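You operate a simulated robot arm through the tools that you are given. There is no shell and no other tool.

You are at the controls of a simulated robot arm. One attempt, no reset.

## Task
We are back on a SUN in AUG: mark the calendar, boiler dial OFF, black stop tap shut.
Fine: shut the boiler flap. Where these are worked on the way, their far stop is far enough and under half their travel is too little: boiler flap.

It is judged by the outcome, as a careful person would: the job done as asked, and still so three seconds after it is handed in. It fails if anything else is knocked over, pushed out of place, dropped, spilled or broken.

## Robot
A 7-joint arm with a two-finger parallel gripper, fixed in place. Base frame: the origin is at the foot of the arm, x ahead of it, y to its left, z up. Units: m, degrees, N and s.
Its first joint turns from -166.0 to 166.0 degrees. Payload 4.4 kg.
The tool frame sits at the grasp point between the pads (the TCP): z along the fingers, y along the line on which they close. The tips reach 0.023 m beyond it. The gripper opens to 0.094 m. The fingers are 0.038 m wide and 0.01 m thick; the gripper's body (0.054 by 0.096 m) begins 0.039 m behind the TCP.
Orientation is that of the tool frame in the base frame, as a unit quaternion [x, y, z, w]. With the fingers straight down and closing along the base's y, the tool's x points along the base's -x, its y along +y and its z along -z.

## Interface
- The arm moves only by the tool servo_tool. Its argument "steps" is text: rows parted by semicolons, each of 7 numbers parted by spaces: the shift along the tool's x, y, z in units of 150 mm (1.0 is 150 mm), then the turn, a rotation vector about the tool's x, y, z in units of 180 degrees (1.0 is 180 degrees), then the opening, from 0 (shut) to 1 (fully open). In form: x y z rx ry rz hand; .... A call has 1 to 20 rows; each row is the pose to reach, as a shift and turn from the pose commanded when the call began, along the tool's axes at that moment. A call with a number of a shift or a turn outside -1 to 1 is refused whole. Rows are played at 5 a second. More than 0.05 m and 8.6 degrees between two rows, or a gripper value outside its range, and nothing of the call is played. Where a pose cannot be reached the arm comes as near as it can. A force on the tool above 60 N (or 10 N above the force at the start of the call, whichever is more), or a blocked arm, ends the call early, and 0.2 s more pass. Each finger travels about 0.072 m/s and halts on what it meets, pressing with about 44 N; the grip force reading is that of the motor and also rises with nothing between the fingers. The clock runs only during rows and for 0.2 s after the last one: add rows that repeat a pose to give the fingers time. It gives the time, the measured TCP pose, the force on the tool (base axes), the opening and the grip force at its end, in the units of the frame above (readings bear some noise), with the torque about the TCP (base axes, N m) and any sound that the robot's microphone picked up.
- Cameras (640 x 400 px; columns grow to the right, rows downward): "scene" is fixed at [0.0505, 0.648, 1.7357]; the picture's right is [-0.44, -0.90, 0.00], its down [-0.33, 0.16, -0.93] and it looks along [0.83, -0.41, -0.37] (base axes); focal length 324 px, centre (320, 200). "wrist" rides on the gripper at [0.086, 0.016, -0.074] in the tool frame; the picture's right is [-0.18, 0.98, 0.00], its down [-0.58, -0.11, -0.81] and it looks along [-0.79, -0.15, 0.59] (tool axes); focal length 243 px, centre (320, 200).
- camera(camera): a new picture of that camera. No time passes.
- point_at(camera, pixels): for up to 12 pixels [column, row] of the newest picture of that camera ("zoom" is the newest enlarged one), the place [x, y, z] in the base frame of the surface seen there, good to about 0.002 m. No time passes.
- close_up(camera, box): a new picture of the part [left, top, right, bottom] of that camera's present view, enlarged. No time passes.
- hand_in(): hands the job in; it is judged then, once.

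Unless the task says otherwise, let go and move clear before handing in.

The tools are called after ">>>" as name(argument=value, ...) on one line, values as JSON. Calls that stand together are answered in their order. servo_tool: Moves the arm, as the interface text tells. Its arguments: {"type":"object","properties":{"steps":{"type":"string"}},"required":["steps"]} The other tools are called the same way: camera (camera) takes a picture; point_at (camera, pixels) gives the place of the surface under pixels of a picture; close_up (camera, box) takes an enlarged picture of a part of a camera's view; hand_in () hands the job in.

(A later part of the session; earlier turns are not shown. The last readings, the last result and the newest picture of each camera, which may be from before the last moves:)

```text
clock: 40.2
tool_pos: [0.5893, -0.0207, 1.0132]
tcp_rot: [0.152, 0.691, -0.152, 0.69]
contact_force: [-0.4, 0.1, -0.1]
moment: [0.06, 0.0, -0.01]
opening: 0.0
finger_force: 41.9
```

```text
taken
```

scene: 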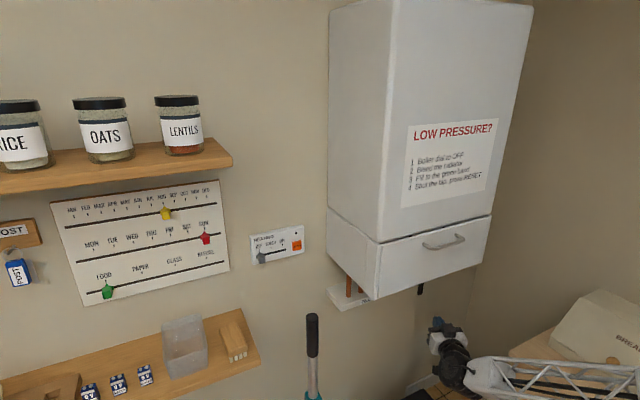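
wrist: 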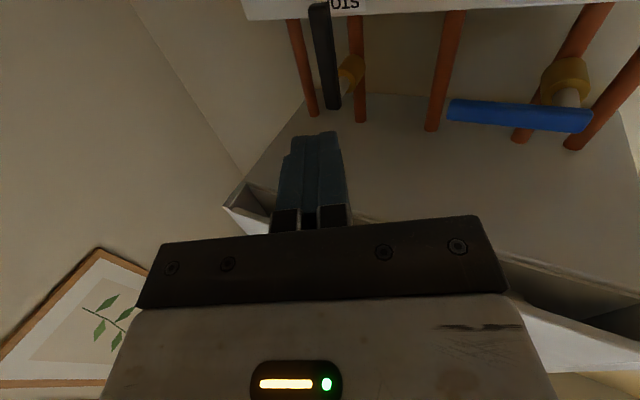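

Reach is good now with yaw ≈ -25°. I'll advance under the boiler to just left (+y) of the black lever, at (0.745, -0.03, 1.013).

>>> servo_tool(steps="0 0.076 0.194 0 0 0 0; 0 0.152 0.388 0 0 0 0; 0 0.227 0.582 0 0 0 0; 0 0.303 0.776 0 0 0 0; 0 0.379 0.97 0 0 0 0; 0 0.379 0.97 0 0 0 0")

>>> camera(camera="wrist")

>>> camera(camera="scene")

```text
clock: 41.6
tool_pos: [0.7465, -0.0294, 1.0128]
tcp_rot: [0.154, 0.691, -0.154, 0.69]
contact_force: [-1.0, 0.4, 0.7]
moment: [-0.02, -0.03, 0.01]
opening: 0.0
finger_force: 42.7
```

```text
taken
```

wrist: 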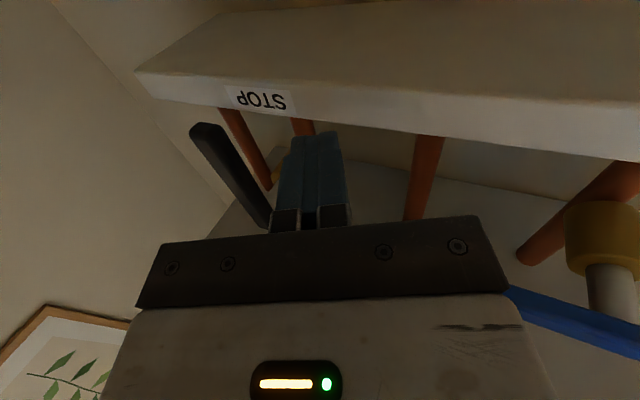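

```text
taken
```

scene: 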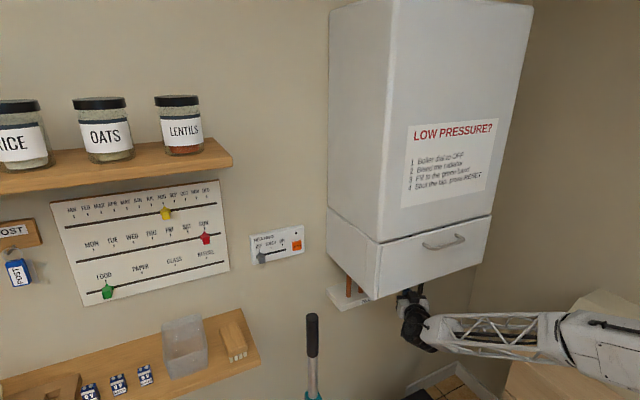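

The fingers sit just beside the black lever with no contact. Before pushing, I'll check how close the forearm is to the bread bin at the right of the scene.

>>> point_at(camera="scene", pixels=[[600, 305], [540, 335], [590, 365], [630, 380], [480, 335], [560, 340], [620, 350], [625, 300]])

>>> servo_tool(steps="0 0 0 0 0 0 0")

```text
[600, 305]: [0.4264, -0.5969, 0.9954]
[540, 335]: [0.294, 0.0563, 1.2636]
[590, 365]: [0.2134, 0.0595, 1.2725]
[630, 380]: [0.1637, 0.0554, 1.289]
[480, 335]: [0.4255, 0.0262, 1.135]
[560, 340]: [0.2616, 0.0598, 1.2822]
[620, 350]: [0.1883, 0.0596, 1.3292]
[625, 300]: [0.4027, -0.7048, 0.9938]
```

```text
clock: 42.0
tool_pos: [0.7459, -0.0288, 1.0135]
tcp_rot: [0.153, 0.691, -0.154, 0.69]
contact_force: [1.2, 0.9, 0.4]
moment: [0.0, -0.01, 0.0]
opening: 0.0
finger_force: 42.9
```

Forearm is clear of the bin (bin at y≈-0.6). I'll push the black lever's lower part toward -y for about the first 30° and check.

>>> servo_tool(steps="0 -0.1 0.046 0 0 0 0; 0 -0.1766 0.0818 0 0 0 0; 0.02 -0.215 0.1 0 0 0 0; 0.043 -0.254 0.118 0 0 0 0; 0.052 -0.3 0.14 0 0 0 0; 0.061 -0.349 0.162 0 0 0 0; 0.061 -0.349 0.162 0 0 0 0")

>>> camera(camera="wrist")

>>> close_up(camera="scene", box=[320, 260, 480, 360])

```text
clock: 43.6
tool_pos: [0.7444, -0.0866, 1.0042]
tcp_rot: [0.154, 0.69, -0.154, 0.69]
contact_force: [1.3, 0.8, 0.2]
moment: [0.01, 0.0, -0.02]
opening: 0.0002
finger_force: 42.9
```

```text
taken
```

wrist: 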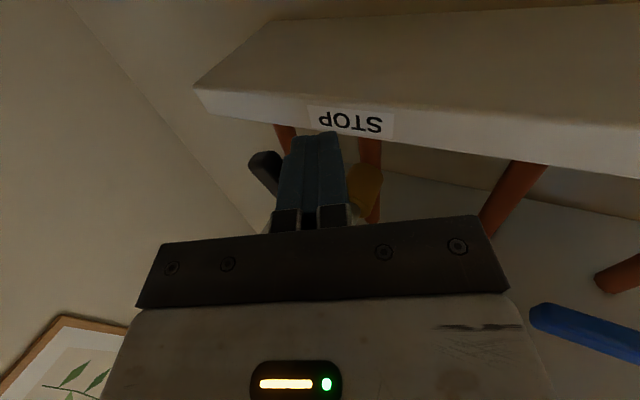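

```text
4.00 times, centred on (400, 310) of scene
```

zoom: 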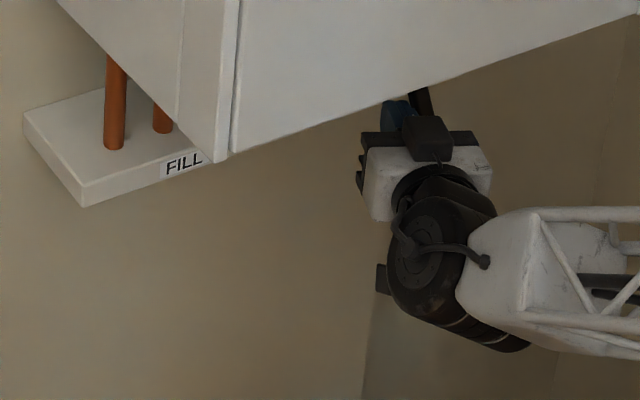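

The lever is swinging with negligible force. I'll continue the arc to about horizontal.

>>> servo_tool(steps="-0.006 -0.053 0.024 0 0 0 0; -0.016 -0.106 0.049 0 0 0 0; -0.042 -0.16 0.074 0 0 0 0; -0.068 -0.212 0.098 0 0 0 0; -0.115 -0.258 0.119 0 0 0 0; -0.163 -0.303 0.14 0 0 0 0; -0.227 -0.334 0.154 0 0 0 0; -0.291 -0.365 0.168 0 0 0 0; -0.32 -0.368 0.17 0 0 0 0; -0.341 -0.368 0.17 0 0 0 0; -0.341 -0.368 0.17 0 0 0 0")

>>> camera(camera="wrist")

>>> close_up(camera="scene", box=[320, 260, 480, 360])

```text
clock: 46.0
tool_pos: [0.7438, -0.1478, 1.0455]
tcp_rot: [0.152, 0.696, -0.153, 0.685]
contact_force: [-3.4, 0.2, -8.7]
moment: [-0.1, -0.11, -0.01]
opening: 0.0
finger_force: 42.2
stopped in row 11: the force on the tool passed its limit at 63 N (the readings are from after the stop); the commanded pose is now the measured one
```

```text
taken
```

wrist: 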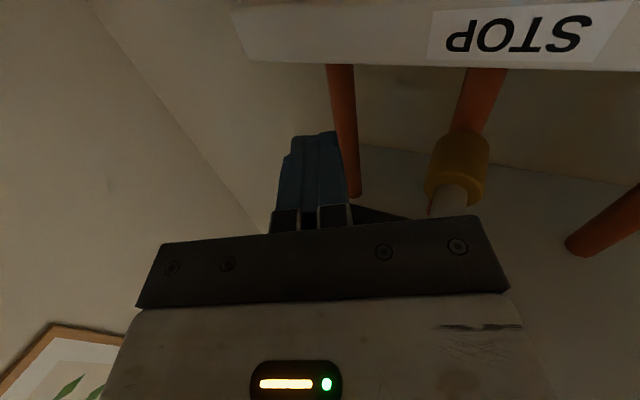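

```text
4.00 times, centred on (400, 310) of scene
```

zoom: 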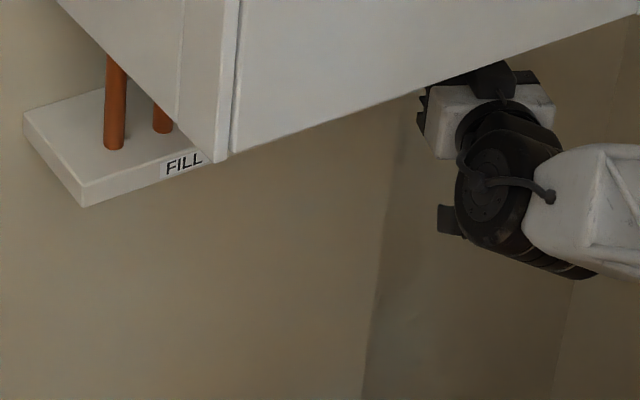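

The lever hit its end stop at about horizontal (force limit). I'll drop down and back out, then look.

>>> servo_tool(steps="0.1 0 0 0 0 0 0; 0.3 0 0 0 0 0 0; 0.4 0 -0.2 0 0 0 0; 0.4 0 -0.5 0 0 0 0; 0.4 0 -0.75 0 0 0 0; 0.4 0.2 -0.95 0 0 0 0; 0.4 0.4 -1 0 0 0 0; 0.4 0.4 -1 0 0 0 0")

>>> camera(camera="wrist")

>>> camera(camera="scene")

```text
clock: 47.8
tool_pos: [0.633, -0.0298, 0.989]
tcp_rot: [0.153, 0.694, -0.154, 0.686]
contact_force: [1.0, 0.7, -0.1]
moment: [-0.01, 0.04, -0.01]
opening: 0.0
finger_force: 42.9
```

```text
taken
```

wrist: 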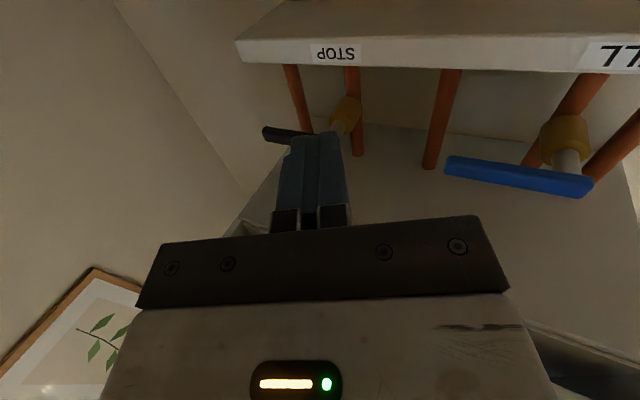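

```text
taken
```

scene: 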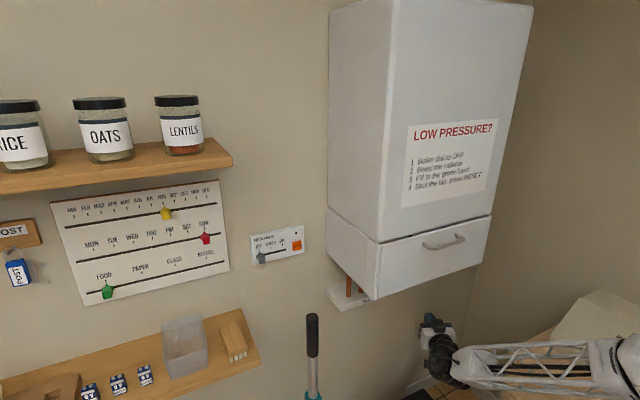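

The black lever now lies crosswise like the blue one (wrist (285,135)). I'll back away and verify its position clearly.

>>> servo_tool(steps="0 0 -0.25 0 0 0 0; 0 0 -0.5 0 0 0 0; 0 0 -0.75 0 0 0 0; 0 0 -1 0 0 0 0; 0 0 -1 0 0 0 0")

>>> camera(camera="wrist")

>>> close_up(camera="scene", box=[310, 190, 510, 310])

```text
clock: 49.0
tool_pos: [0.4976, 0.0329, 0.9899]
tcp_rot: [0.154, 0.694, -0.155, 0.686]
contact_force: [0.4, -0.4, 0.7]
moment: [0.05, -0.02, -0.02]
opening: 0.0
finger_force: 42.4
```

```text
taken
```

wrist: 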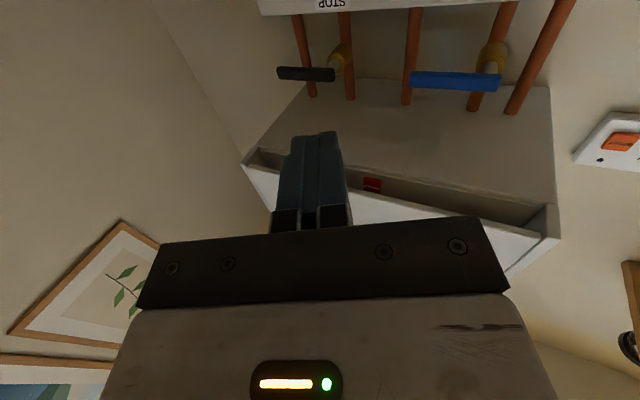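

```text
3.20 times, centred on (410, 250) of scene
```

zoom: 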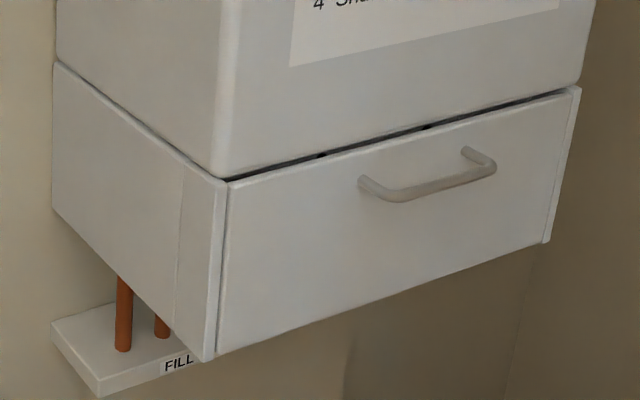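

The black lever is parallel to the blue one, and there's a red thing inside at wrist (372,184). I'll measure these and the handle on the flap.

>>> point_at(camera="wrist", pixels=[[282, 72], [305, 74], [330, 76], [415, 82], [455, 83], [495, 82], [365, 182], [378, 187], [380, 178], [420, 195], [400, 215], [500, 235]])

>>> point_at(camera="zoom", pixels=[[365, 185], [400, 195], [440, 187], [490, 170], [470, 153], [230, 185], [580, 88], [220, 352], [545, 240], [320, 300], [400, 133], [212, 300]])

```text
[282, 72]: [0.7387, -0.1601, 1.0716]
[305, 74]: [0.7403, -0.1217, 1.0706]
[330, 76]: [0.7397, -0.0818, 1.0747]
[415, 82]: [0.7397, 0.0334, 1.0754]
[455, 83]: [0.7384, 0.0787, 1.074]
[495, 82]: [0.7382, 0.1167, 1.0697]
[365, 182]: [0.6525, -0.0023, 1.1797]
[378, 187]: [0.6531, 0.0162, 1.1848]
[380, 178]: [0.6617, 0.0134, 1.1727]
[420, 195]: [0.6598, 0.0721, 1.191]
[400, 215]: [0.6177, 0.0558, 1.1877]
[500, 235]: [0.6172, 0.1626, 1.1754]
```

```text
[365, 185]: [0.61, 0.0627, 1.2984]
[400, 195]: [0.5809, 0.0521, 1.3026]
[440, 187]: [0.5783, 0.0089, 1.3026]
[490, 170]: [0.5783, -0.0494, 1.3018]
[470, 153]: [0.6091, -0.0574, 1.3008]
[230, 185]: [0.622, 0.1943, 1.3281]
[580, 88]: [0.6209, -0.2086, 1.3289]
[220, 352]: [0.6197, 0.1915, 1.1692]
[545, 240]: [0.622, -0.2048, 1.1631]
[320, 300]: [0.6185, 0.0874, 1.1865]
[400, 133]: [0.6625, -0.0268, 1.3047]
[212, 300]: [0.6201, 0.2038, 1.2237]
```

The black tap is shut (lever at z≈1.07 from y -0.08 to -0.16, matching the blue one). The handle bar is at x≈0.584, y -0.058..0.062, z≈1.30. I'll rise in front of it at x≈0.48.

>>> servo_tool(steps="-0.2 0 -0.03 0 0 0 0; -0.4 0 -0.06 0 0 0 0; -0.6 0 -0.1 0 0 0 0; -0.8 0 -0.1 0 0 0 0; -1 0 -0.1 0 0 0 0; -1 0 -0.1 0 0 0 0")

>>> servo_tool(steps="-0.2 0 0 0 0 0 0; -0.4 0 0 0 0 0 0; -0.6 0 0 0 0 0 0; -0.8 0 0 0 0 0 0; -1 0 0 0 0 0 0; -1 0 0 0 0 0 0")

>>> camera(camera="scene")

>>> camera(camera="wrist")

```text
clock: 50.4
tool_pos: [0.4857, 0.0398, 1.1412]
tcp_rot: [0.153, 0.695, -0.154, 0.686]
contact_force: [-0.1, 0.8, -0.5]
moment: [-0.03, -0.03, 0.03]
opening: 0.0
finger_force: 43.0
```

```text
clock: 51.8
tool_pos: [0.4879, 0.0384, 1.2919]
tcp_rot: [0.153, 0.695, -0.154, 0.686]
contact_force: [0.6, -0.2, -0.1]
moment: [0.0, 0.02, 0.0]
opening: 0.0
finger_force: 42.6
```

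```text
taken
```

scene: 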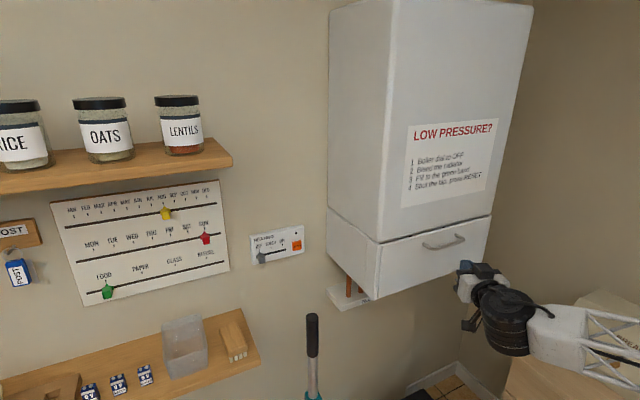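

```text
taken
```

wrist: 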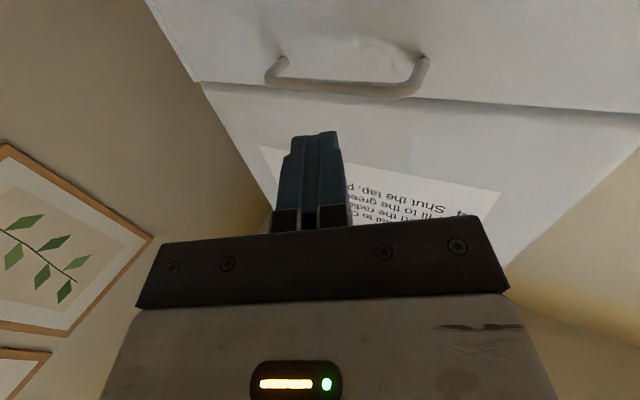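

Nicely in front of the handle. I'll roll the gripper 90° so the fingers close vertically around the horizontal bar, and open partly.

>>> servo_tool(steps="0 0 -0.05 0 0 0.045 0.2; 0 0 -0.1 0 0 0.09 0.4; 0 0 -0.1 0 0 0.135 0.4; 0 0 -0.1 0 0 0.18 0.4; 0 0 -0.1 0 0 0.225 0.4; 0 0 -0.1 0 0 0.27 0.4; 0 0 -0.1 0 0 0.315 0.4; 0 0 -0.1 0 0 0.36 0.4; 0 0 -0.1 0 0 0.405 0.4; 0 0 -0.1 0 0 0.45 0.4; 0 0 -0.1 0 0 0.495 0.4; 0 0 -0.1 0 0 0.5 0.4; 0 0 -0.1 0 0 0.5 0.4")

>>> camera(camera="scene")

>>> camera(camera="wrist")

```text
clock: 54.6
tool_pos: [0.4815, 0.0388, 1.3449]
tcp_rot: [0.603, 0.41, 0.352, 0.587]
contact_force: [0.6, -0.3, -0.3]
moment: [0.01, 0.04, -0.02]
opening: 0.0374
finger_force: 0.1
out of reach, approached as far as the arm can: row 10, 11, 12, 13
```

```text
taken
```

scene: 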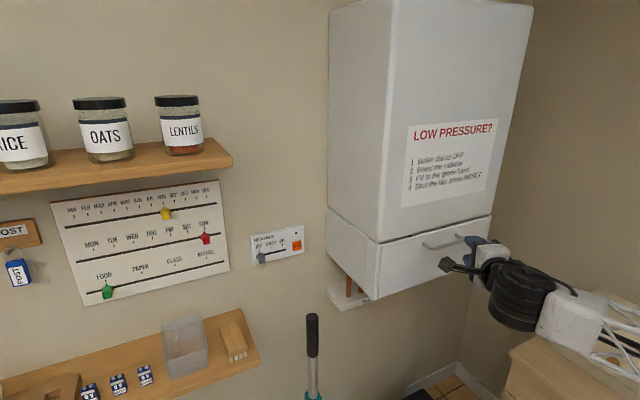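

```text
taken
```

wrist: 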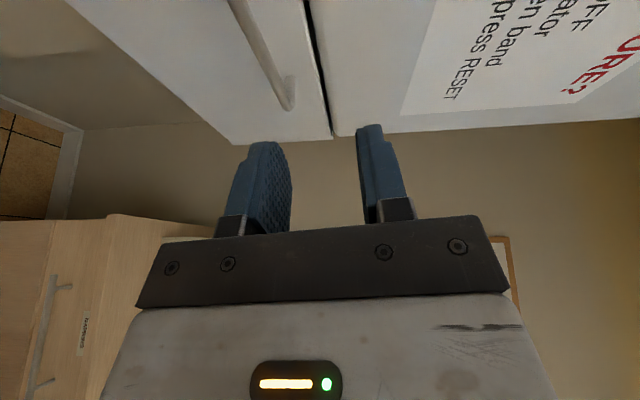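

The roll was essentially achieved but the arm ended at z=1.345 (limit). I'll try moving forward and down toward (0.54, 0.00, 1.30), where the arm is more extended.

>>> servo_tool(steps="-0.01 -0.07 0.12 0 0 0 0.4; -0.02 -0.14 0.24 0 0 0 0.4; -0.03 -0.21 0.36 0 0 0 0.4; -0.033 -0.273 0.47 0 0 0 0.4; -0.033 -0.273 0.47 0 0 0 0.4")

>>> camera(camera="scene")

>>> camera(camera="wrist")

```text
clock: 55.8
tool_pos: [0.5441, 0.0007, 1.3109]
tcp_rot: [0.605, 0.416, 0.347, 0.584]
contact_force: [0.1, -0.7, 0.0]
moment: [-0.01, -0.05, -0.04]
opening: 0.0376
finger_force: 0.0
out of reach, approached as far as the arm can: row 2, 3, 4, 5
```

```text
taken
```

scene: 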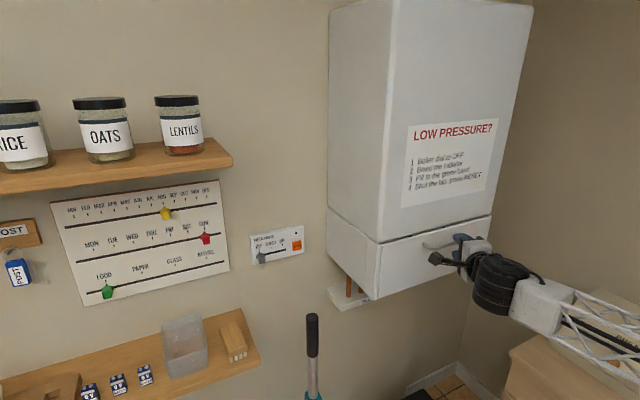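

```text
taken
```

wrist: 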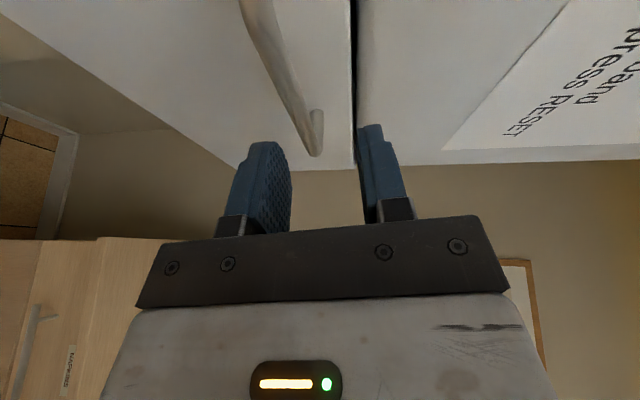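

The arm gets closer here but stays near a limit, which would hamper pulling the flap down. I'll back off and try the opposite roll (camera to the right side) for more range.

>>> servo_tool(steps="0 0.1 -0.25 0 0 0 0.4; 0 0.1 -0.45 0 0 -0.045 0.4; 0 0.1 -0.45 0 0 -0.09 0.4; 0 0.1 -0.45 0 0 -0.135 0.4; 0 0.1 -0.45 0 0 -0.18 0.4; 0 0.1 -0.45 0 0 -0.225 0.4; 0 0.1 -0.45 0 0 -0.27 0.4; 0 0.1 -0.45 0 0 -0.315 0.4; 0 0.1 -0.45 0 0 -0.36 0.4; 0 0.1 -0.45 0 0 -0.405 0.4; 0 0.1 -0.45 0 0 -0.45 0.4; 0 0.1 -0.45 0 0 -0.495 0.4; 0 0.1 -0.45 0 0 -0.54 0.4; 0 0.1 -0.45 0 0 -0.585 0.4; 0 0.1 -0.45 0 0 -0.63 0.4; 0 0.1 -0.45 0 0 -0.63 0.4")

>>> servo_tool(steps="0 0 0 0 0 -0.045 0.4; 0 0 0 0 0 -0.09 0.4; 0 0 0 0 0 -0.135 0.4; 0 0 0 0 0 -0.18 0.4; 0 0 0 0 0 -0.225 0.4; 0 0 0 0 0 -0.27 0.4; 0 0 0 0 0 -0.315 0.4; 0 0 0 0 0 -0.36 0.4; 0 0 0 0 0 -0.37 0.4; 0 0 0 0 0 -0.37 0.4")

>>> camera(camera="scene")

>>> camera(camera="wrist")

```text
clock: 59.2
tool_pos: [0.4846, 0.0294, 1.3295]
tcp_rot: [-0.012, 0.729, -0.297, 0.617]
contact_force: [0.2, -0.2, 0.8]
moment: [0.01, 0.02, -0.01]
opening: 0.0377
finger_force: 0.2
```

```text
clock: 61.4
tool_pos: [0.484, 0.0292, 1.3305]
tcp_rot: [-0.409, 0.603, -0.587, 0.352]
contact_force: [-0.2, 0.2, 0.1]
moment: [0.01, -0.02, 0.0]
opening: 0.0374
finger_force: 0.0
```

```text
taken
```

scene: 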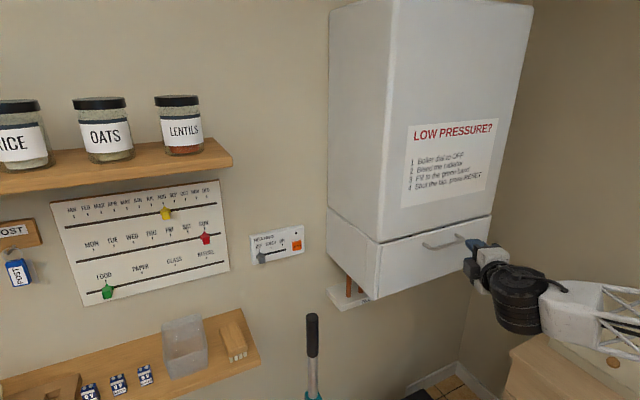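

```text
taken
```

wrist: 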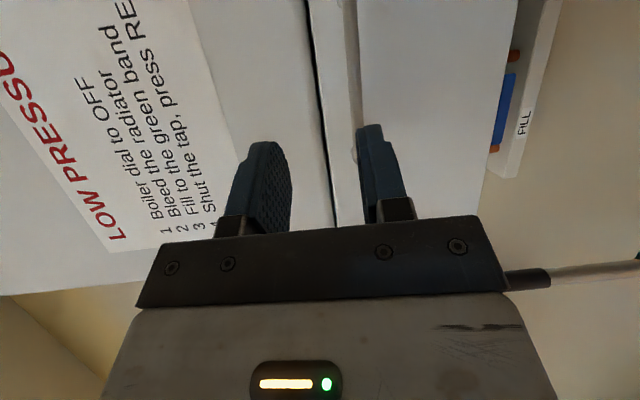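

This roll is fully reachable (no limit). I'll move in front of the bar at (0.53, 0.002, 1.298) and check alignment.

>>> servo_tool(steps="0.012 0.1 0.18 0 0 0 0.4; 0.024 0.195 0.366 0 0 0 0.4; 0.024 0.195 0.366 0 0 0 0.4")

>>> camera(camera="wrist")

>>> close_up(camera="scene", box=[360, 190, 560, 310])

```text
clock: 62.2
tool_pos: [0.531, 0.0027, 1.2997]
tcp_rot: [-0.409, 0.603, -0.587, 0.353]
contact_force: [-0.4, 0.4, -0.4]
moment: [-0.01, 0.0, 0.0]
opening: 0.0376
finger_force: 0.1
```

```text
taken
```

wrist: 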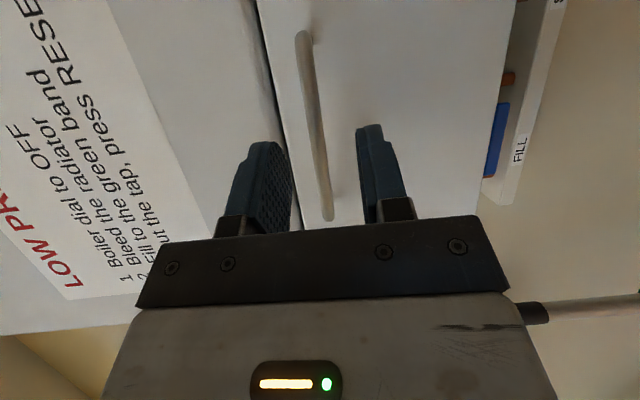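

```text
3.20 times, centred on (460, 250) of scene
```

zoom: 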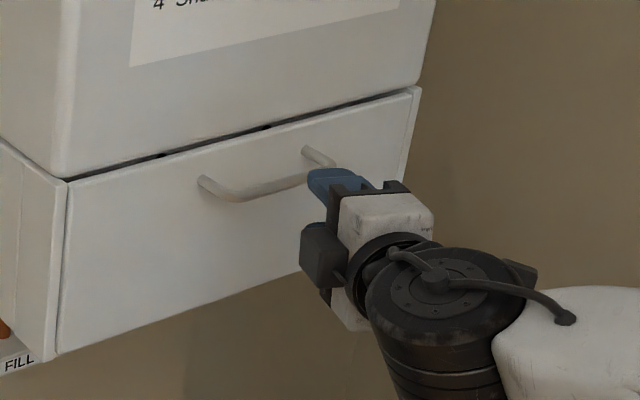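

The bar lies between the fingers. I'll advance and grip it.

>>> servo_tool(steps="-0.068 -0.013 0.148 0 0 0 0.4; -0.133 -0.022 0.29 0 0 0 0.4; -0.133 -0.022 0.29 0 0 0 0.4; -0.133 -0.022 0.29 0 0 0 0; -0.133 -0.022 0.29 0 0 0 0; -0.133 -0.022 0.29 0 0 0 0; -0.133 -0.022 0.29 0 0 0 0")

>>> camera(camera="wrist")

```text
clock: 63.8
tool_pos: [0.5776, 0.0016, 1.2997]
tcp_rot: [-0.408, 0.603, -0.587, 0.353]
contact_force: [-5.4, 0.6, 20.1]
moment: [1.87, -0.11, -0.08]
opening: 0.0103
finger_force: 45.3
```

```text
taken
```

wrist: 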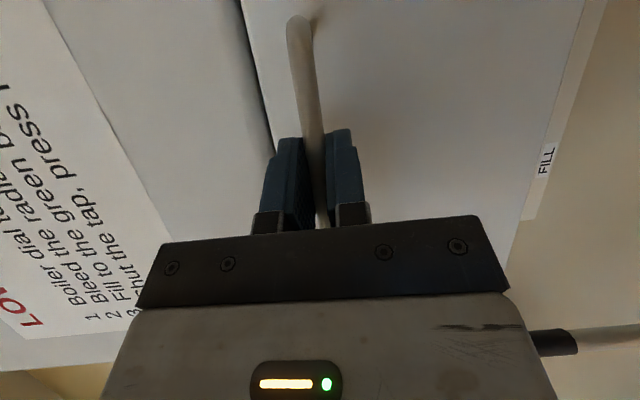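

The bar is gripped (10 mm). I'll pull gently along a bottom-hinge arc for the first ~10° and see whether it follows.

>>> servo_tool(steps="0.015 0.012 -0.032 0 0 0 0; 0.029 0.028 -0.064 0 0 0 0; 0.044 0.045 -0.096 0 0 0 0; 0.058 0.063 -0.128 0 0 0 0; 0.058 0.063 -0.128 0 0 0 0")

>>> close_up(camera="scene", box=[320, 180, 520, 310])

>>> camera(camera="wrist")

```text
clock: 65.0
tool_pos: [0.5555, 0.0019, 1.2918]
tcp_rot: [-0.41, 0.602, -0.587, 0.353]
contact_force: [-10.9, -3.2, 22.7]
moment: [1.86, -0.14, 0.12]
opening: 0.0101
finger_force: 45.1
```

```text
3.08 times, centred on (420, 245) of scene
```

zoom: 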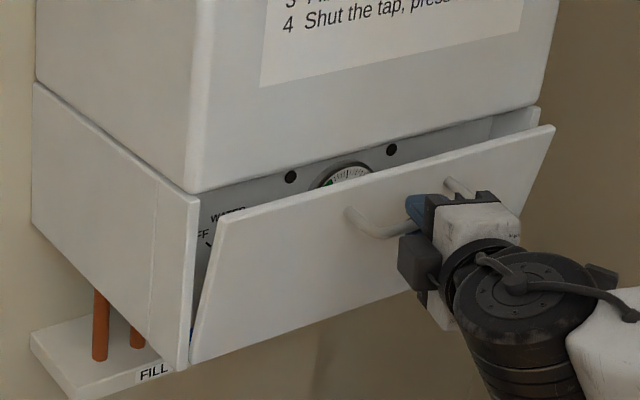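

```text
taken
```

wrist: 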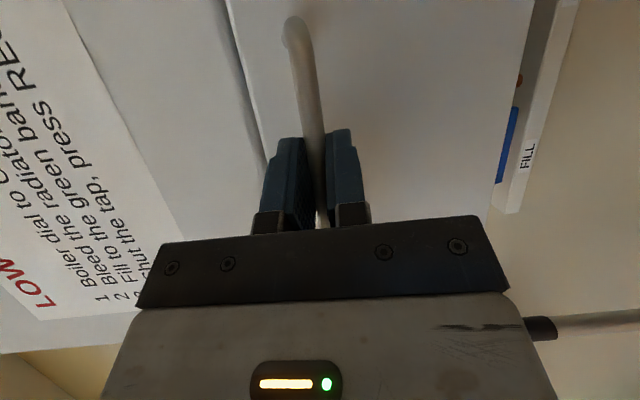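

It is bottom-hinged and opening, revealing a gauge and a dial with OFF. I'll continue along the arc with slight pitch-up to ~60°.

>>> servo_tool(steps="0.026 0.043 -0.058 0.01 0 0.005 0; 0.052 0.086 -0.117 0.02 0.001 0.01 0; 0.074 0.14 -0.168 0.03 0.001 0.015 0; 0.096 0.193 -0.219 0.04 0.001 0.019 0; 0.114 0.255 -0.262 0.055 0.002 0.026 0; 0.131 0.318 -0.302 0.07 0.002 0.033 0; 0.131 0.318 -0.302 0.07 0.002 0.033 0")

>>> close_up(camera="scene", box=[320, 180, 520, 310])

>>> camera(camera="wrist")

```text
clock: 66.6
tool_pos: [0.5033, 0.0019, 1.2466]
tcp_rot: [0.335, -0.556, 0.632, -0.424]
contact_force: [0.1, 6.7, -2.6]
moment: [1.86, 0.07, 0.19]
opening: 0.0102
finger_force: 45.1
```

```text
3.08 times, centred on (420, 245) of scene
```

zoom: 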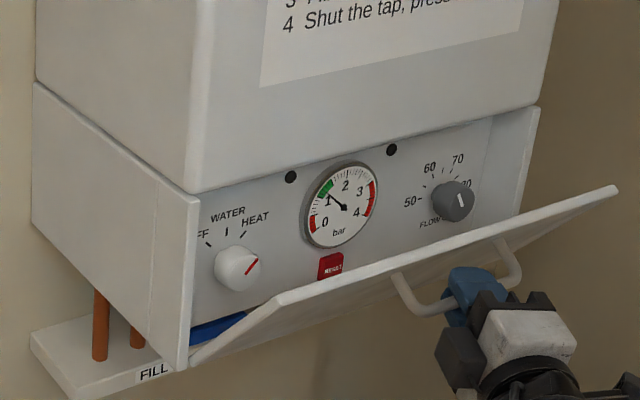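

```text
taken
```

wrist: 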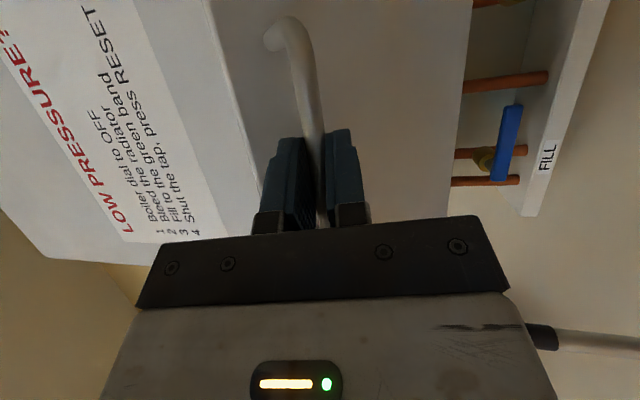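

The dial is visible: white knob with red mark at HEAT; OFF is to the left. I'll continue opening the flap toward its stop.

>>> servo_tool(steps="0.02 0.059 -0.046 0.018 0 0.008 0; 0.039 0.118 -0.091 0.035 0.001 0.016 0; 0.054 0.185 -0.127 0.055 0.001 0.025 0; 0.069 0.252 -0.162 0.076 0.002 0.035 0; 0.079 0.325 -0.187 0.098 0.002 0.045 0; 0.088 0.397 -0.211 0.121 0.003 0.056 0; 0.088 0.397 -0.211 0.121 0.003 0.056 0")

>>> close_up(camera="scene", box=[320, 180, 520, 310])

>>> camera(camera="wrist")

```text
clock: 68.2
tool_pos: [0.4799, 0.0009, 1.1833]
tcp_rot: [0.195, -0.456, 0.687, -0.531]
contact_force: [-13.3, 10.2, -0.1]
moment: [1.54, 0.01, 1.01]
opening: 0.0102
finger_force: 45.1
```

```text
3.08 times, centred on (420, 245) of scene
```

zoom: 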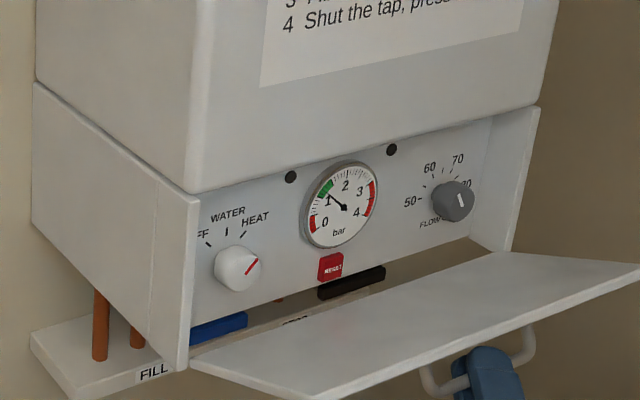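

```text
taken
```

wrist: 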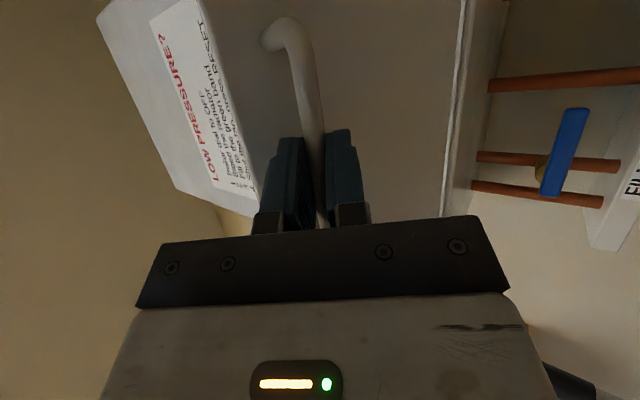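

Flap is at ~70°. I'll continue to ~100° or until the stop is felt.

>>> servo_tool(steps="0.017 0.064 -0.04 0.02 0 0.009 0; 0.034 0.127 -0.08 0.04 0.001 0.019 0; 0.046 0.197 -0.109 0.06 0.001 0.028 0; 0.058 0.268 -0.138 0.081 0.002 0.037 0; 0.065 0.343 -0.156 0.101 0.002 0.047 0; 0.071 0.418 -0.173 0.121 0.003 0.056 0; 0.071 0.418 -0.173 0.121 0.003 0.056 0")

>>> close_up(camera="scene", box=[320, 180, 520, 310])

>>> camera(camera="wrist")

```text
clock: 69.6
tool_pos: [0.4886, 0.0016, 1.1185]
tcp_rot: [0.053, -0.34, 0.713, -0.612]
contact_force: [-33.1, -0.3, 7.8]
moment: [0.93, 0.05, 1.52]
opening: 0.0104
finger_force: 45.1
stopped in row 6: the force on the tool passed its limit at 86 N (the readings are from after the stop); the commanded pose is now the measured one
```

```text
3.08 times, centred on (420, 245) of scene
```

zoom: 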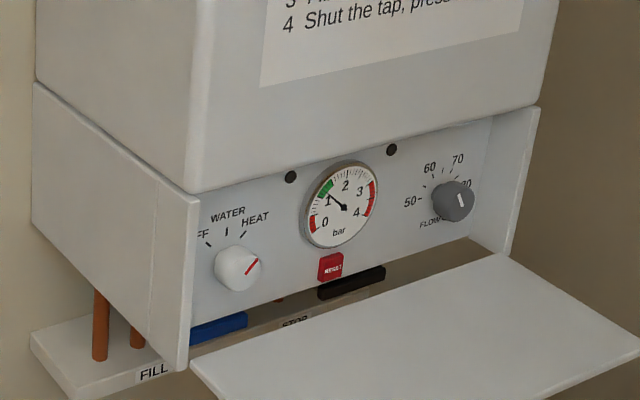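

```text
taken
```

wrist: 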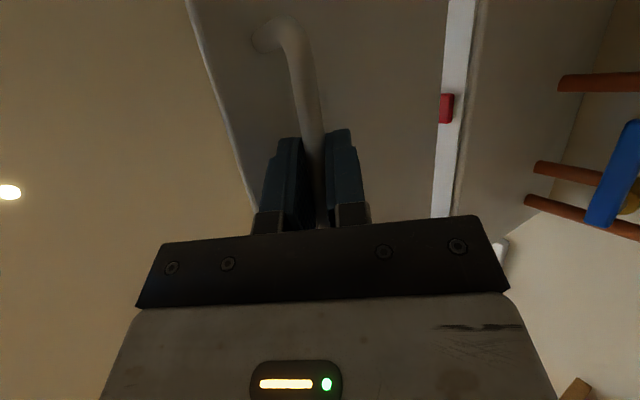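

The flap is at its far stop (force limit; it lies just below horizontal). I'll release the bar slightly, back out downward, and measure the dial.

>>> servo_tool(steps="0 0 0 0 0 0 0.2; 0 0 0 0 0 0 0.2; 0 0 -0.1 0 0 0 0.2; 0 0 -0.3 0 0 0 0.2; 0 0 -0.6 0 0 0 0.2; 0 0 -0.6 0 0 0 0.2")

>>> close_up(camera="scene", box=[350, 220, 450, 290])

>>> camera(camera="wrist")

>>> camera(camera="scene")

```text
clock: 71.0
tool_pos: [0.4459, 0.0396, 1.0494]
tcp_rot: [0.054, -0.34, 0.713, -0.611]
contact_force: [-0.8, 0.0, 0.3]
moment: [-0.01, 0.03, 0.05]
opening: 0.0186
finger_force: 0.1
```

```text
5.71 times, centred on (400, 255) of scene
```

zoom: 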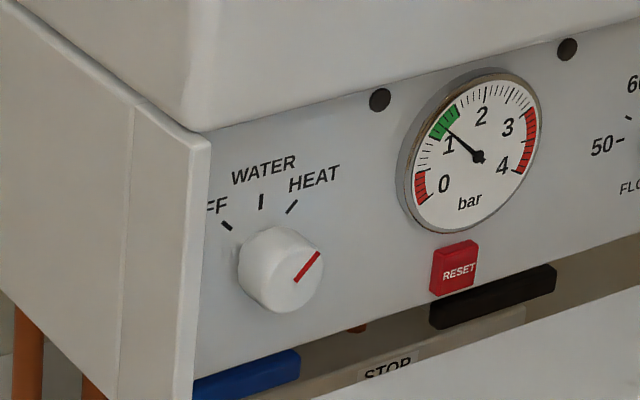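

```text
taken
```

wrist: 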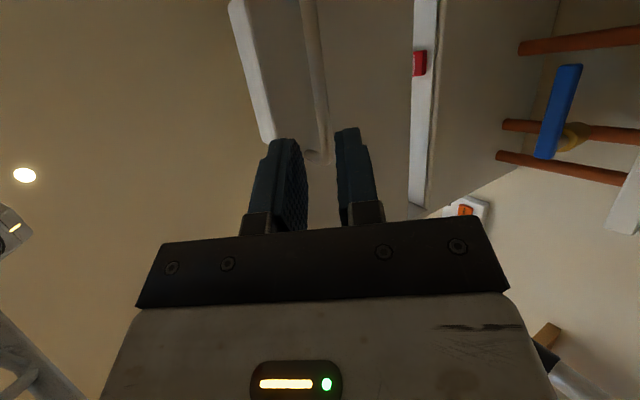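

```text
taken
```

scene: 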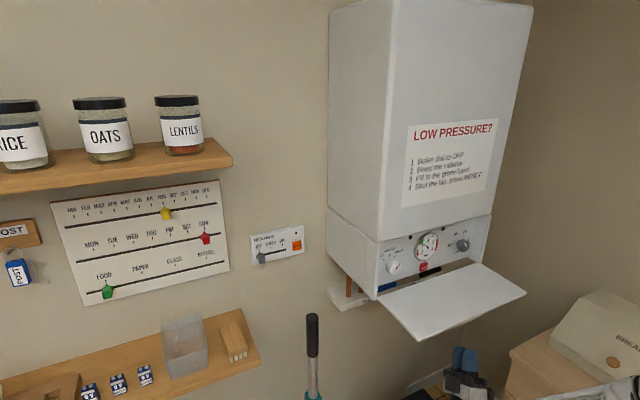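

The flap stays open. I'll measure the white dial, ticks, and the flap edges.

>>> point_at(camera="zoom", pixels=[[296, 282], [318, 253], [245, 265], [320, 280], [285, 310], [290, 235], [227, 226], [261, 201], [292, 206], [262, 240], [242, 300], [455, 270]])

>>> point_at(camera="scene", pixels=[[380, 296], [424, 341], [525, 293], [478, 263], [430, 300], [390, 250], [384, 262], [463, 240]])

```text
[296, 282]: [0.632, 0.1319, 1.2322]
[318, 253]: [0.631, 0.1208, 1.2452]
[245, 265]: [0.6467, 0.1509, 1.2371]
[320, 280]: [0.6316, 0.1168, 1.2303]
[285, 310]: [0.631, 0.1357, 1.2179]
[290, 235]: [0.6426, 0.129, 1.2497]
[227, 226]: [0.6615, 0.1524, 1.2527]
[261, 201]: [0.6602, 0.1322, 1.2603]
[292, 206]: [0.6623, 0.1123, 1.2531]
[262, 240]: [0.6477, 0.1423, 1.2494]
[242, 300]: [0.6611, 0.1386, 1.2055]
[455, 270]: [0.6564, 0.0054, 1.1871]
```

```text
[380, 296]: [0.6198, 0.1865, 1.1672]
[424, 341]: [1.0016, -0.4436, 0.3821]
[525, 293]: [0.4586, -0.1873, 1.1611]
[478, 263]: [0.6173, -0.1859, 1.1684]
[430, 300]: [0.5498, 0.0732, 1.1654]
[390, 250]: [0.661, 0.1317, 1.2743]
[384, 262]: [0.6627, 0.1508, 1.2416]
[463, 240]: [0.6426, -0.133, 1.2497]
```

The dial axis is at y≈0.132, z≈1.232 with face x≈0.631 and radius ~16 mm; it must turn 90° counter-clockwise from HEAT to OFF. I'll bring the hand out from under the flap to the left while levelling it.

>>> servo_tool(steps="-0.123 -0.027 -0.074 -0.038 -0.001 -0.0176 0.2; -0.246 -0.054 -0.149 -0.076 -0.002 -0.0353 0.3; -0.369 -0.081 -0.223 -0.114 -0.003 -0.053 0.4; -0.491 -0.109 -0.297 -0.1525 -0.0035 -0.0706 0.5; -0.614 -0.136 -0.371 -0.19 -0.004 -0.088 0.5; -0.737 -0.163 -0.446 -0.229 -0.005 -0.106 0.5; -0.86 -0.19 -0.52 -0.267 -0.006 -0.1235 0.5; -0.86 -0.19 -0.52 -0.267 -0.006 -0.1235 0.5")

>>> camera(camera="scene")

>>> camera(camera="wrist")

```text
clock: 72.8
tool_pos: [0.4142, 0.1908, 1.0493]
tcp_rot: [0.366, -0.577, 0.614, -0.394]
contact_force: [-0.1, 0.2, -0.1]
moment: [0.01, -0.01, -0.02]
opening: 0.047
finger_force: 0.0
```

```text
taken
```

scene: 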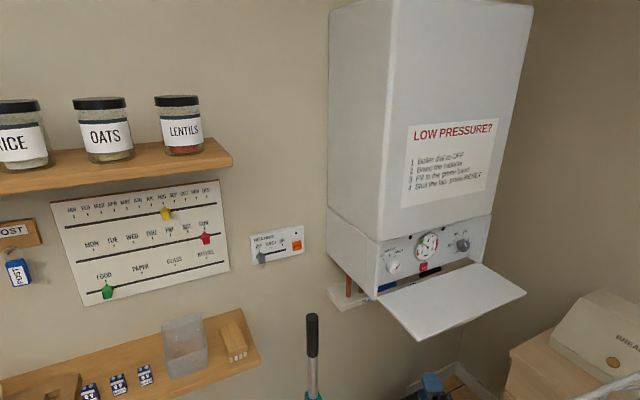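

```text
taken
```

wrist: 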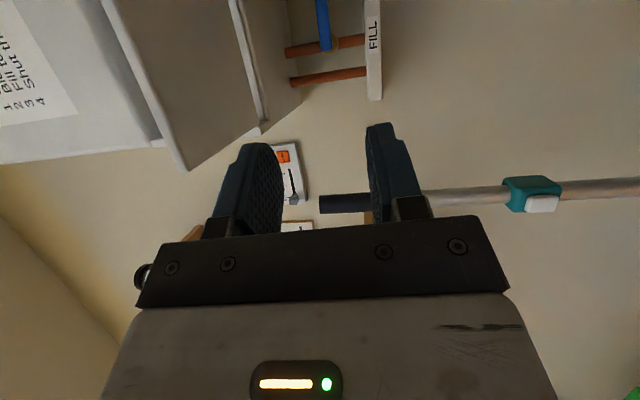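

Clear of the flap. I'll rise straight up to z≈1.29, pitching the tool ~10° down and reducing yaw so the wrist stays high above the flap.

>>> servo_tool(steps="-0.035 -0.2 -0.012 0 0 0 0.5; -0.07 -0.4 -0.024 0 0 0 0.5; -0.106 -0.6 -0.036 0 0 0 0.5; -0.141 -0.803 -0.047 0 0 0 0.5; -0.141 -0.803 -0.047 0 0 0 0.5")

>>> servo_tool(steps="-0.035 -0.2 -0.012 -0.016 -0.022 0.0014 0.5; -0.07 -0.4 -0.024 -0.031 -0.044 0.0028 0.5; -0.106 -0.6 -0.036 -0.047 -0.067 0.0042 0.5; -0.141 -0.803 -0.047 -0.062 -0.089 0.0056 0.5; -0.141 -0.803 -0.047 -0.077 -0.111 0.007 0.5; -0.141 -0.803 -0.047 -0.077 -0.111 0.007 0.5")

>>> camera(camera="scene")

>>> camera(camera="wrist")

```text
clock: 74.0
tool_pos: [0.4096, 0.2147, 1.1699]
tcp_rot: [0.365, -0.578, 0.614, -0.395]
contact_force: [-0.8, 0.0, 0.0]
moment: [-0.01, -0.02, 0.0]
opening: 0.0473
finger_force: 0.1
```

```text
clock: 75.4
tool_pos: [0.4052, 0.2387, 1.2889]
tcp_rot: [-0.505, 0.574, -0.463, 0.449]
contact_force: [-0.3, 0.0, -0.5]
moment: [-0.02, -0.01, -0.01]
opening: 0.0474
finger_force: 0.2
```

```text
taken
```

scene: 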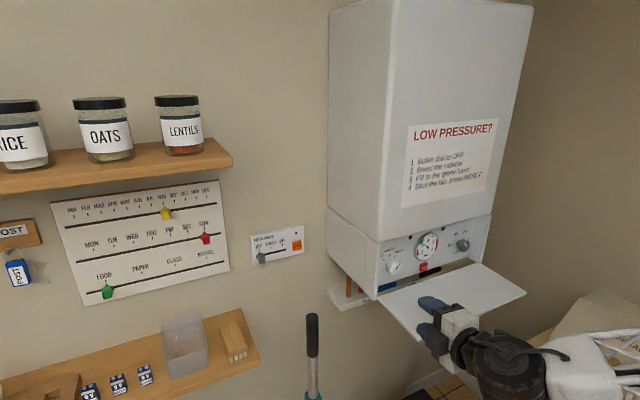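

```text
taken
```

wrist: 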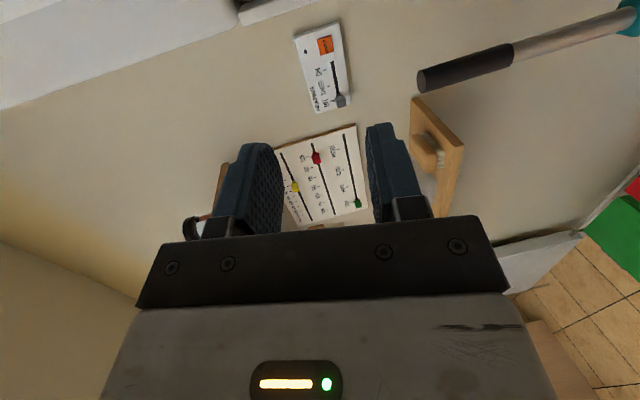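

Orientation is good (10° down, yaw ≈ -5°). I'll move in front of the dial at (0.54, 0.132, 1.25).

>>> servo_tool(steps="0.128 0.013 0.197 0 0 0 0.5; 0.257 0.026 0.393 0 0 0 0.5; 0.385 0.039 0.59 0 0 0 0.5; 0.514 0.052 0.786 0 0 0 0.5; 0.642 0.065 0.983 0 0 0 0.5; 0.642 0.065 0.983 0 0 0 0.5")

>>> camera(camera="scene")

>>> close_up(camera="scene", box=[350, 210, 550, 350])

>>> camera(camera="wrist")

```text
clock: 76.8
tool_pos: [0.539, 0.1312, 1.2506]
tcp_rot: [-0.504, 0.574, -0.464, 0.448]
contact_force: [0.7, -0.6, 0.1]
moment: [0.0, -0.01, 0.02]
opening: 0.0471
finger_force: 0.0
```

```text
taken
```

scene: 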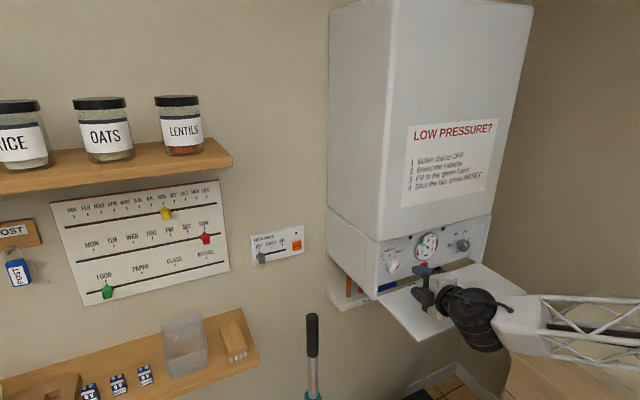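

```text
2.86 times, centred on (450, 280) of scene
```

zoom: 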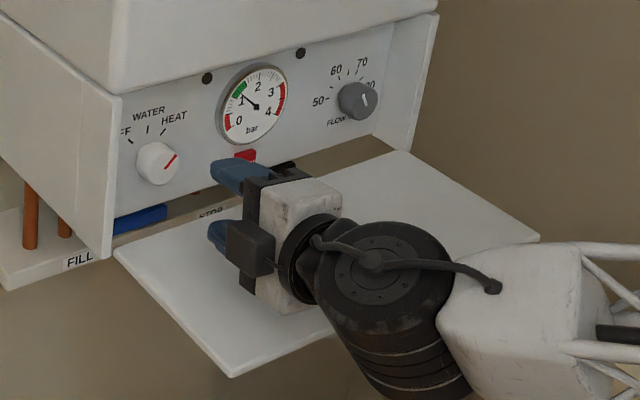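

```text
taken
```

wrist: 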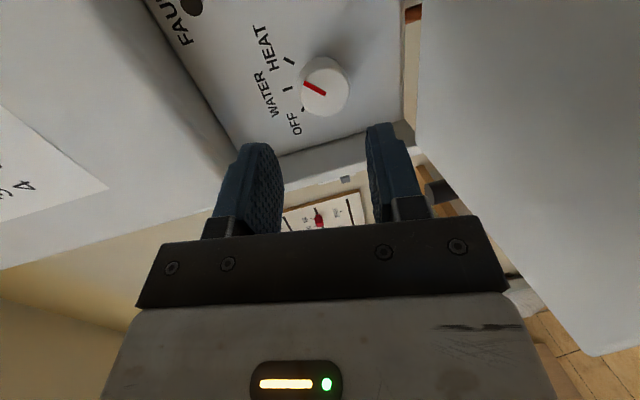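

The wrist camera sees the dial (mark at (315,90), pointing to HEAT, OFF at (295,125)). There's a dark box on the hand's other side, so I'll measure it to be sure it stays above the flap when I roll.

>>> point_at(camera="zoom", pixels=[[230, 225], [232, 262], [262, 275], [250, 235], [272, 245], [290, 200], [280, 230], [370, 240], [400, 350], [340, 330], [305, 300], [245, 290]])

>>> close_up(camera="wrist", box=[230, 0, 430, 150])

```text
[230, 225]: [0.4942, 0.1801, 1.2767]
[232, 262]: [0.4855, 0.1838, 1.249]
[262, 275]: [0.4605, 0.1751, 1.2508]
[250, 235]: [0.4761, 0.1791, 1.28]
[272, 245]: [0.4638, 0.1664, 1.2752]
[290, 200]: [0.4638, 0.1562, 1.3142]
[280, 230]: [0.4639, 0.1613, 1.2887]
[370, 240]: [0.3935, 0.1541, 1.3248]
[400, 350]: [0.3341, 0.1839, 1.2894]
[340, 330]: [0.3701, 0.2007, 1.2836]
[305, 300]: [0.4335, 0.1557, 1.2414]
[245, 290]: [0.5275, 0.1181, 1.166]
```

```text
2.67 times, centred on (330, 75) of wrist
```

zoom: 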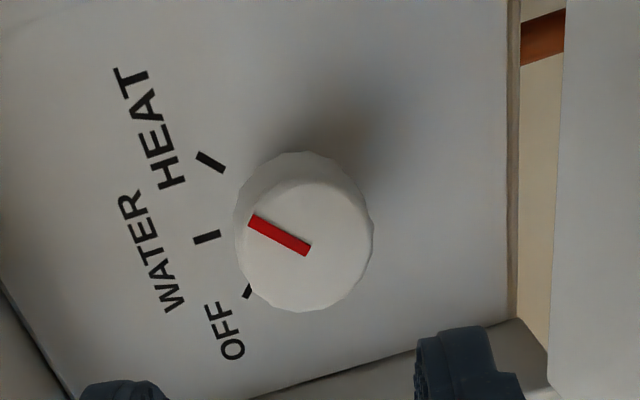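

The box will clear the flap by ~27 mm. I'll also check the lower end of the black wrist cylinder against the flap height (1.165).

>>> point_at(camera="scene", pixels=[[470, 345], [490, 350], [458, 325], [450, 312], [500, 340], [480, 330], [463, 335]])

```text
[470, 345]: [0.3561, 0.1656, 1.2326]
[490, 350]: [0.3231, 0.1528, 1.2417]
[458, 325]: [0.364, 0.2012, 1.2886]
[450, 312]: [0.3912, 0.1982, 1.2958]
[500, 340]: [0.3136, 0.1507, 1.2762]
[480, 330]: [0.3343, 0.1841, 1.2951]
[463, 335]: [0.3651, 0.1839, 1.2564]
```

Clear enough. I'll advance around the knob at (0.629, 0.132, 1.2345), pausing short first.

>>> servo_tool(steps="-0.013 0.002 0.15 0 0 0 0.5; -0.027 0.004 0.3 0 0 0 0.55; -0.035 0.005 0.4 0 0 0 0.55; -0.035 0.005 0.4 0 0 0 0.55")

>>> camera(camera="wrist")

>>> close_up(camera="scene", box=[350, 210, 550, 350])

```text
clock: 77.8
tool_pos: [0.5975, 0.1337, 1.2404]
tcp_rot: [-0.504, 0.574, -0.464, 0.448]
contact_force: [-0.2, 1.1, 1.0]
moment: [-0.01, 0.01, -0.01]
opening: 0.0518
finger_force: 0.0
```

```text
taken
```

wrist: 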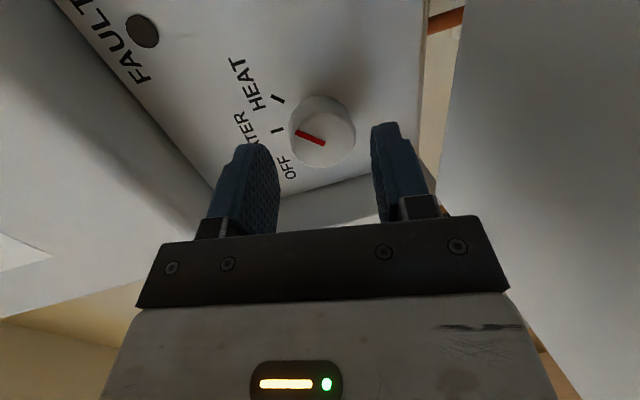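

```text
2.86 times, centred on (450, 280) of scene
```

zoom: 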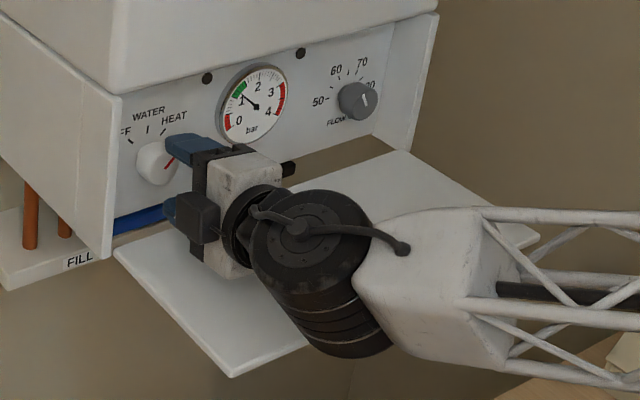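

Aligned with the knob between the fingers. Advancing and gripping.

>>> servo_tool(steps="-0.003 0.001 0.1 0 0 0 0.55; -0.007 0.002 0.208 0 0 0 0.55; -0.007 0.002 0.208 0 0 0 0.55; -0.007 0.002 0.208 0 0 0 0.3; -0.007 0.002 0.208 0 0 0 0.3; -0.007 0.002 0.208 0 0 0 0.3; -0.007 0.002 0.208 0 0 0 0.2; -0.007 0.002 0.208 0 0 0 0.2")

>>> camera(camera="wrist")

```text
clock: 79.6
tool_pos: [0.6297, 0.1319, 1.2349]
tcp_rot: [-0.504, 0.574, -0.464, 0.449]
contact_force: [18.7, 5.3, 7.7]
moment: [0.03, -0.9, -0.02]
opening: 0.0405
finger_force: 44.8
```

```text
taken
```

wrist: 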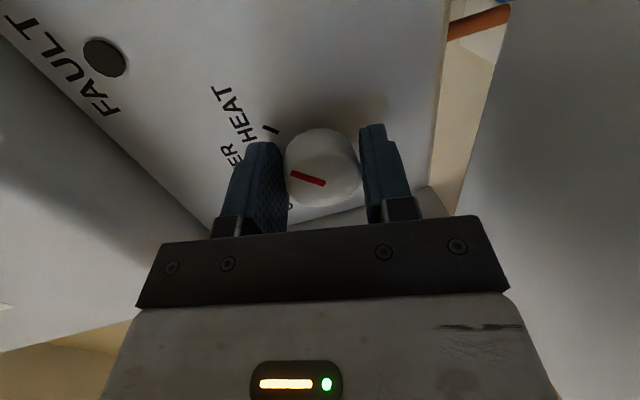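

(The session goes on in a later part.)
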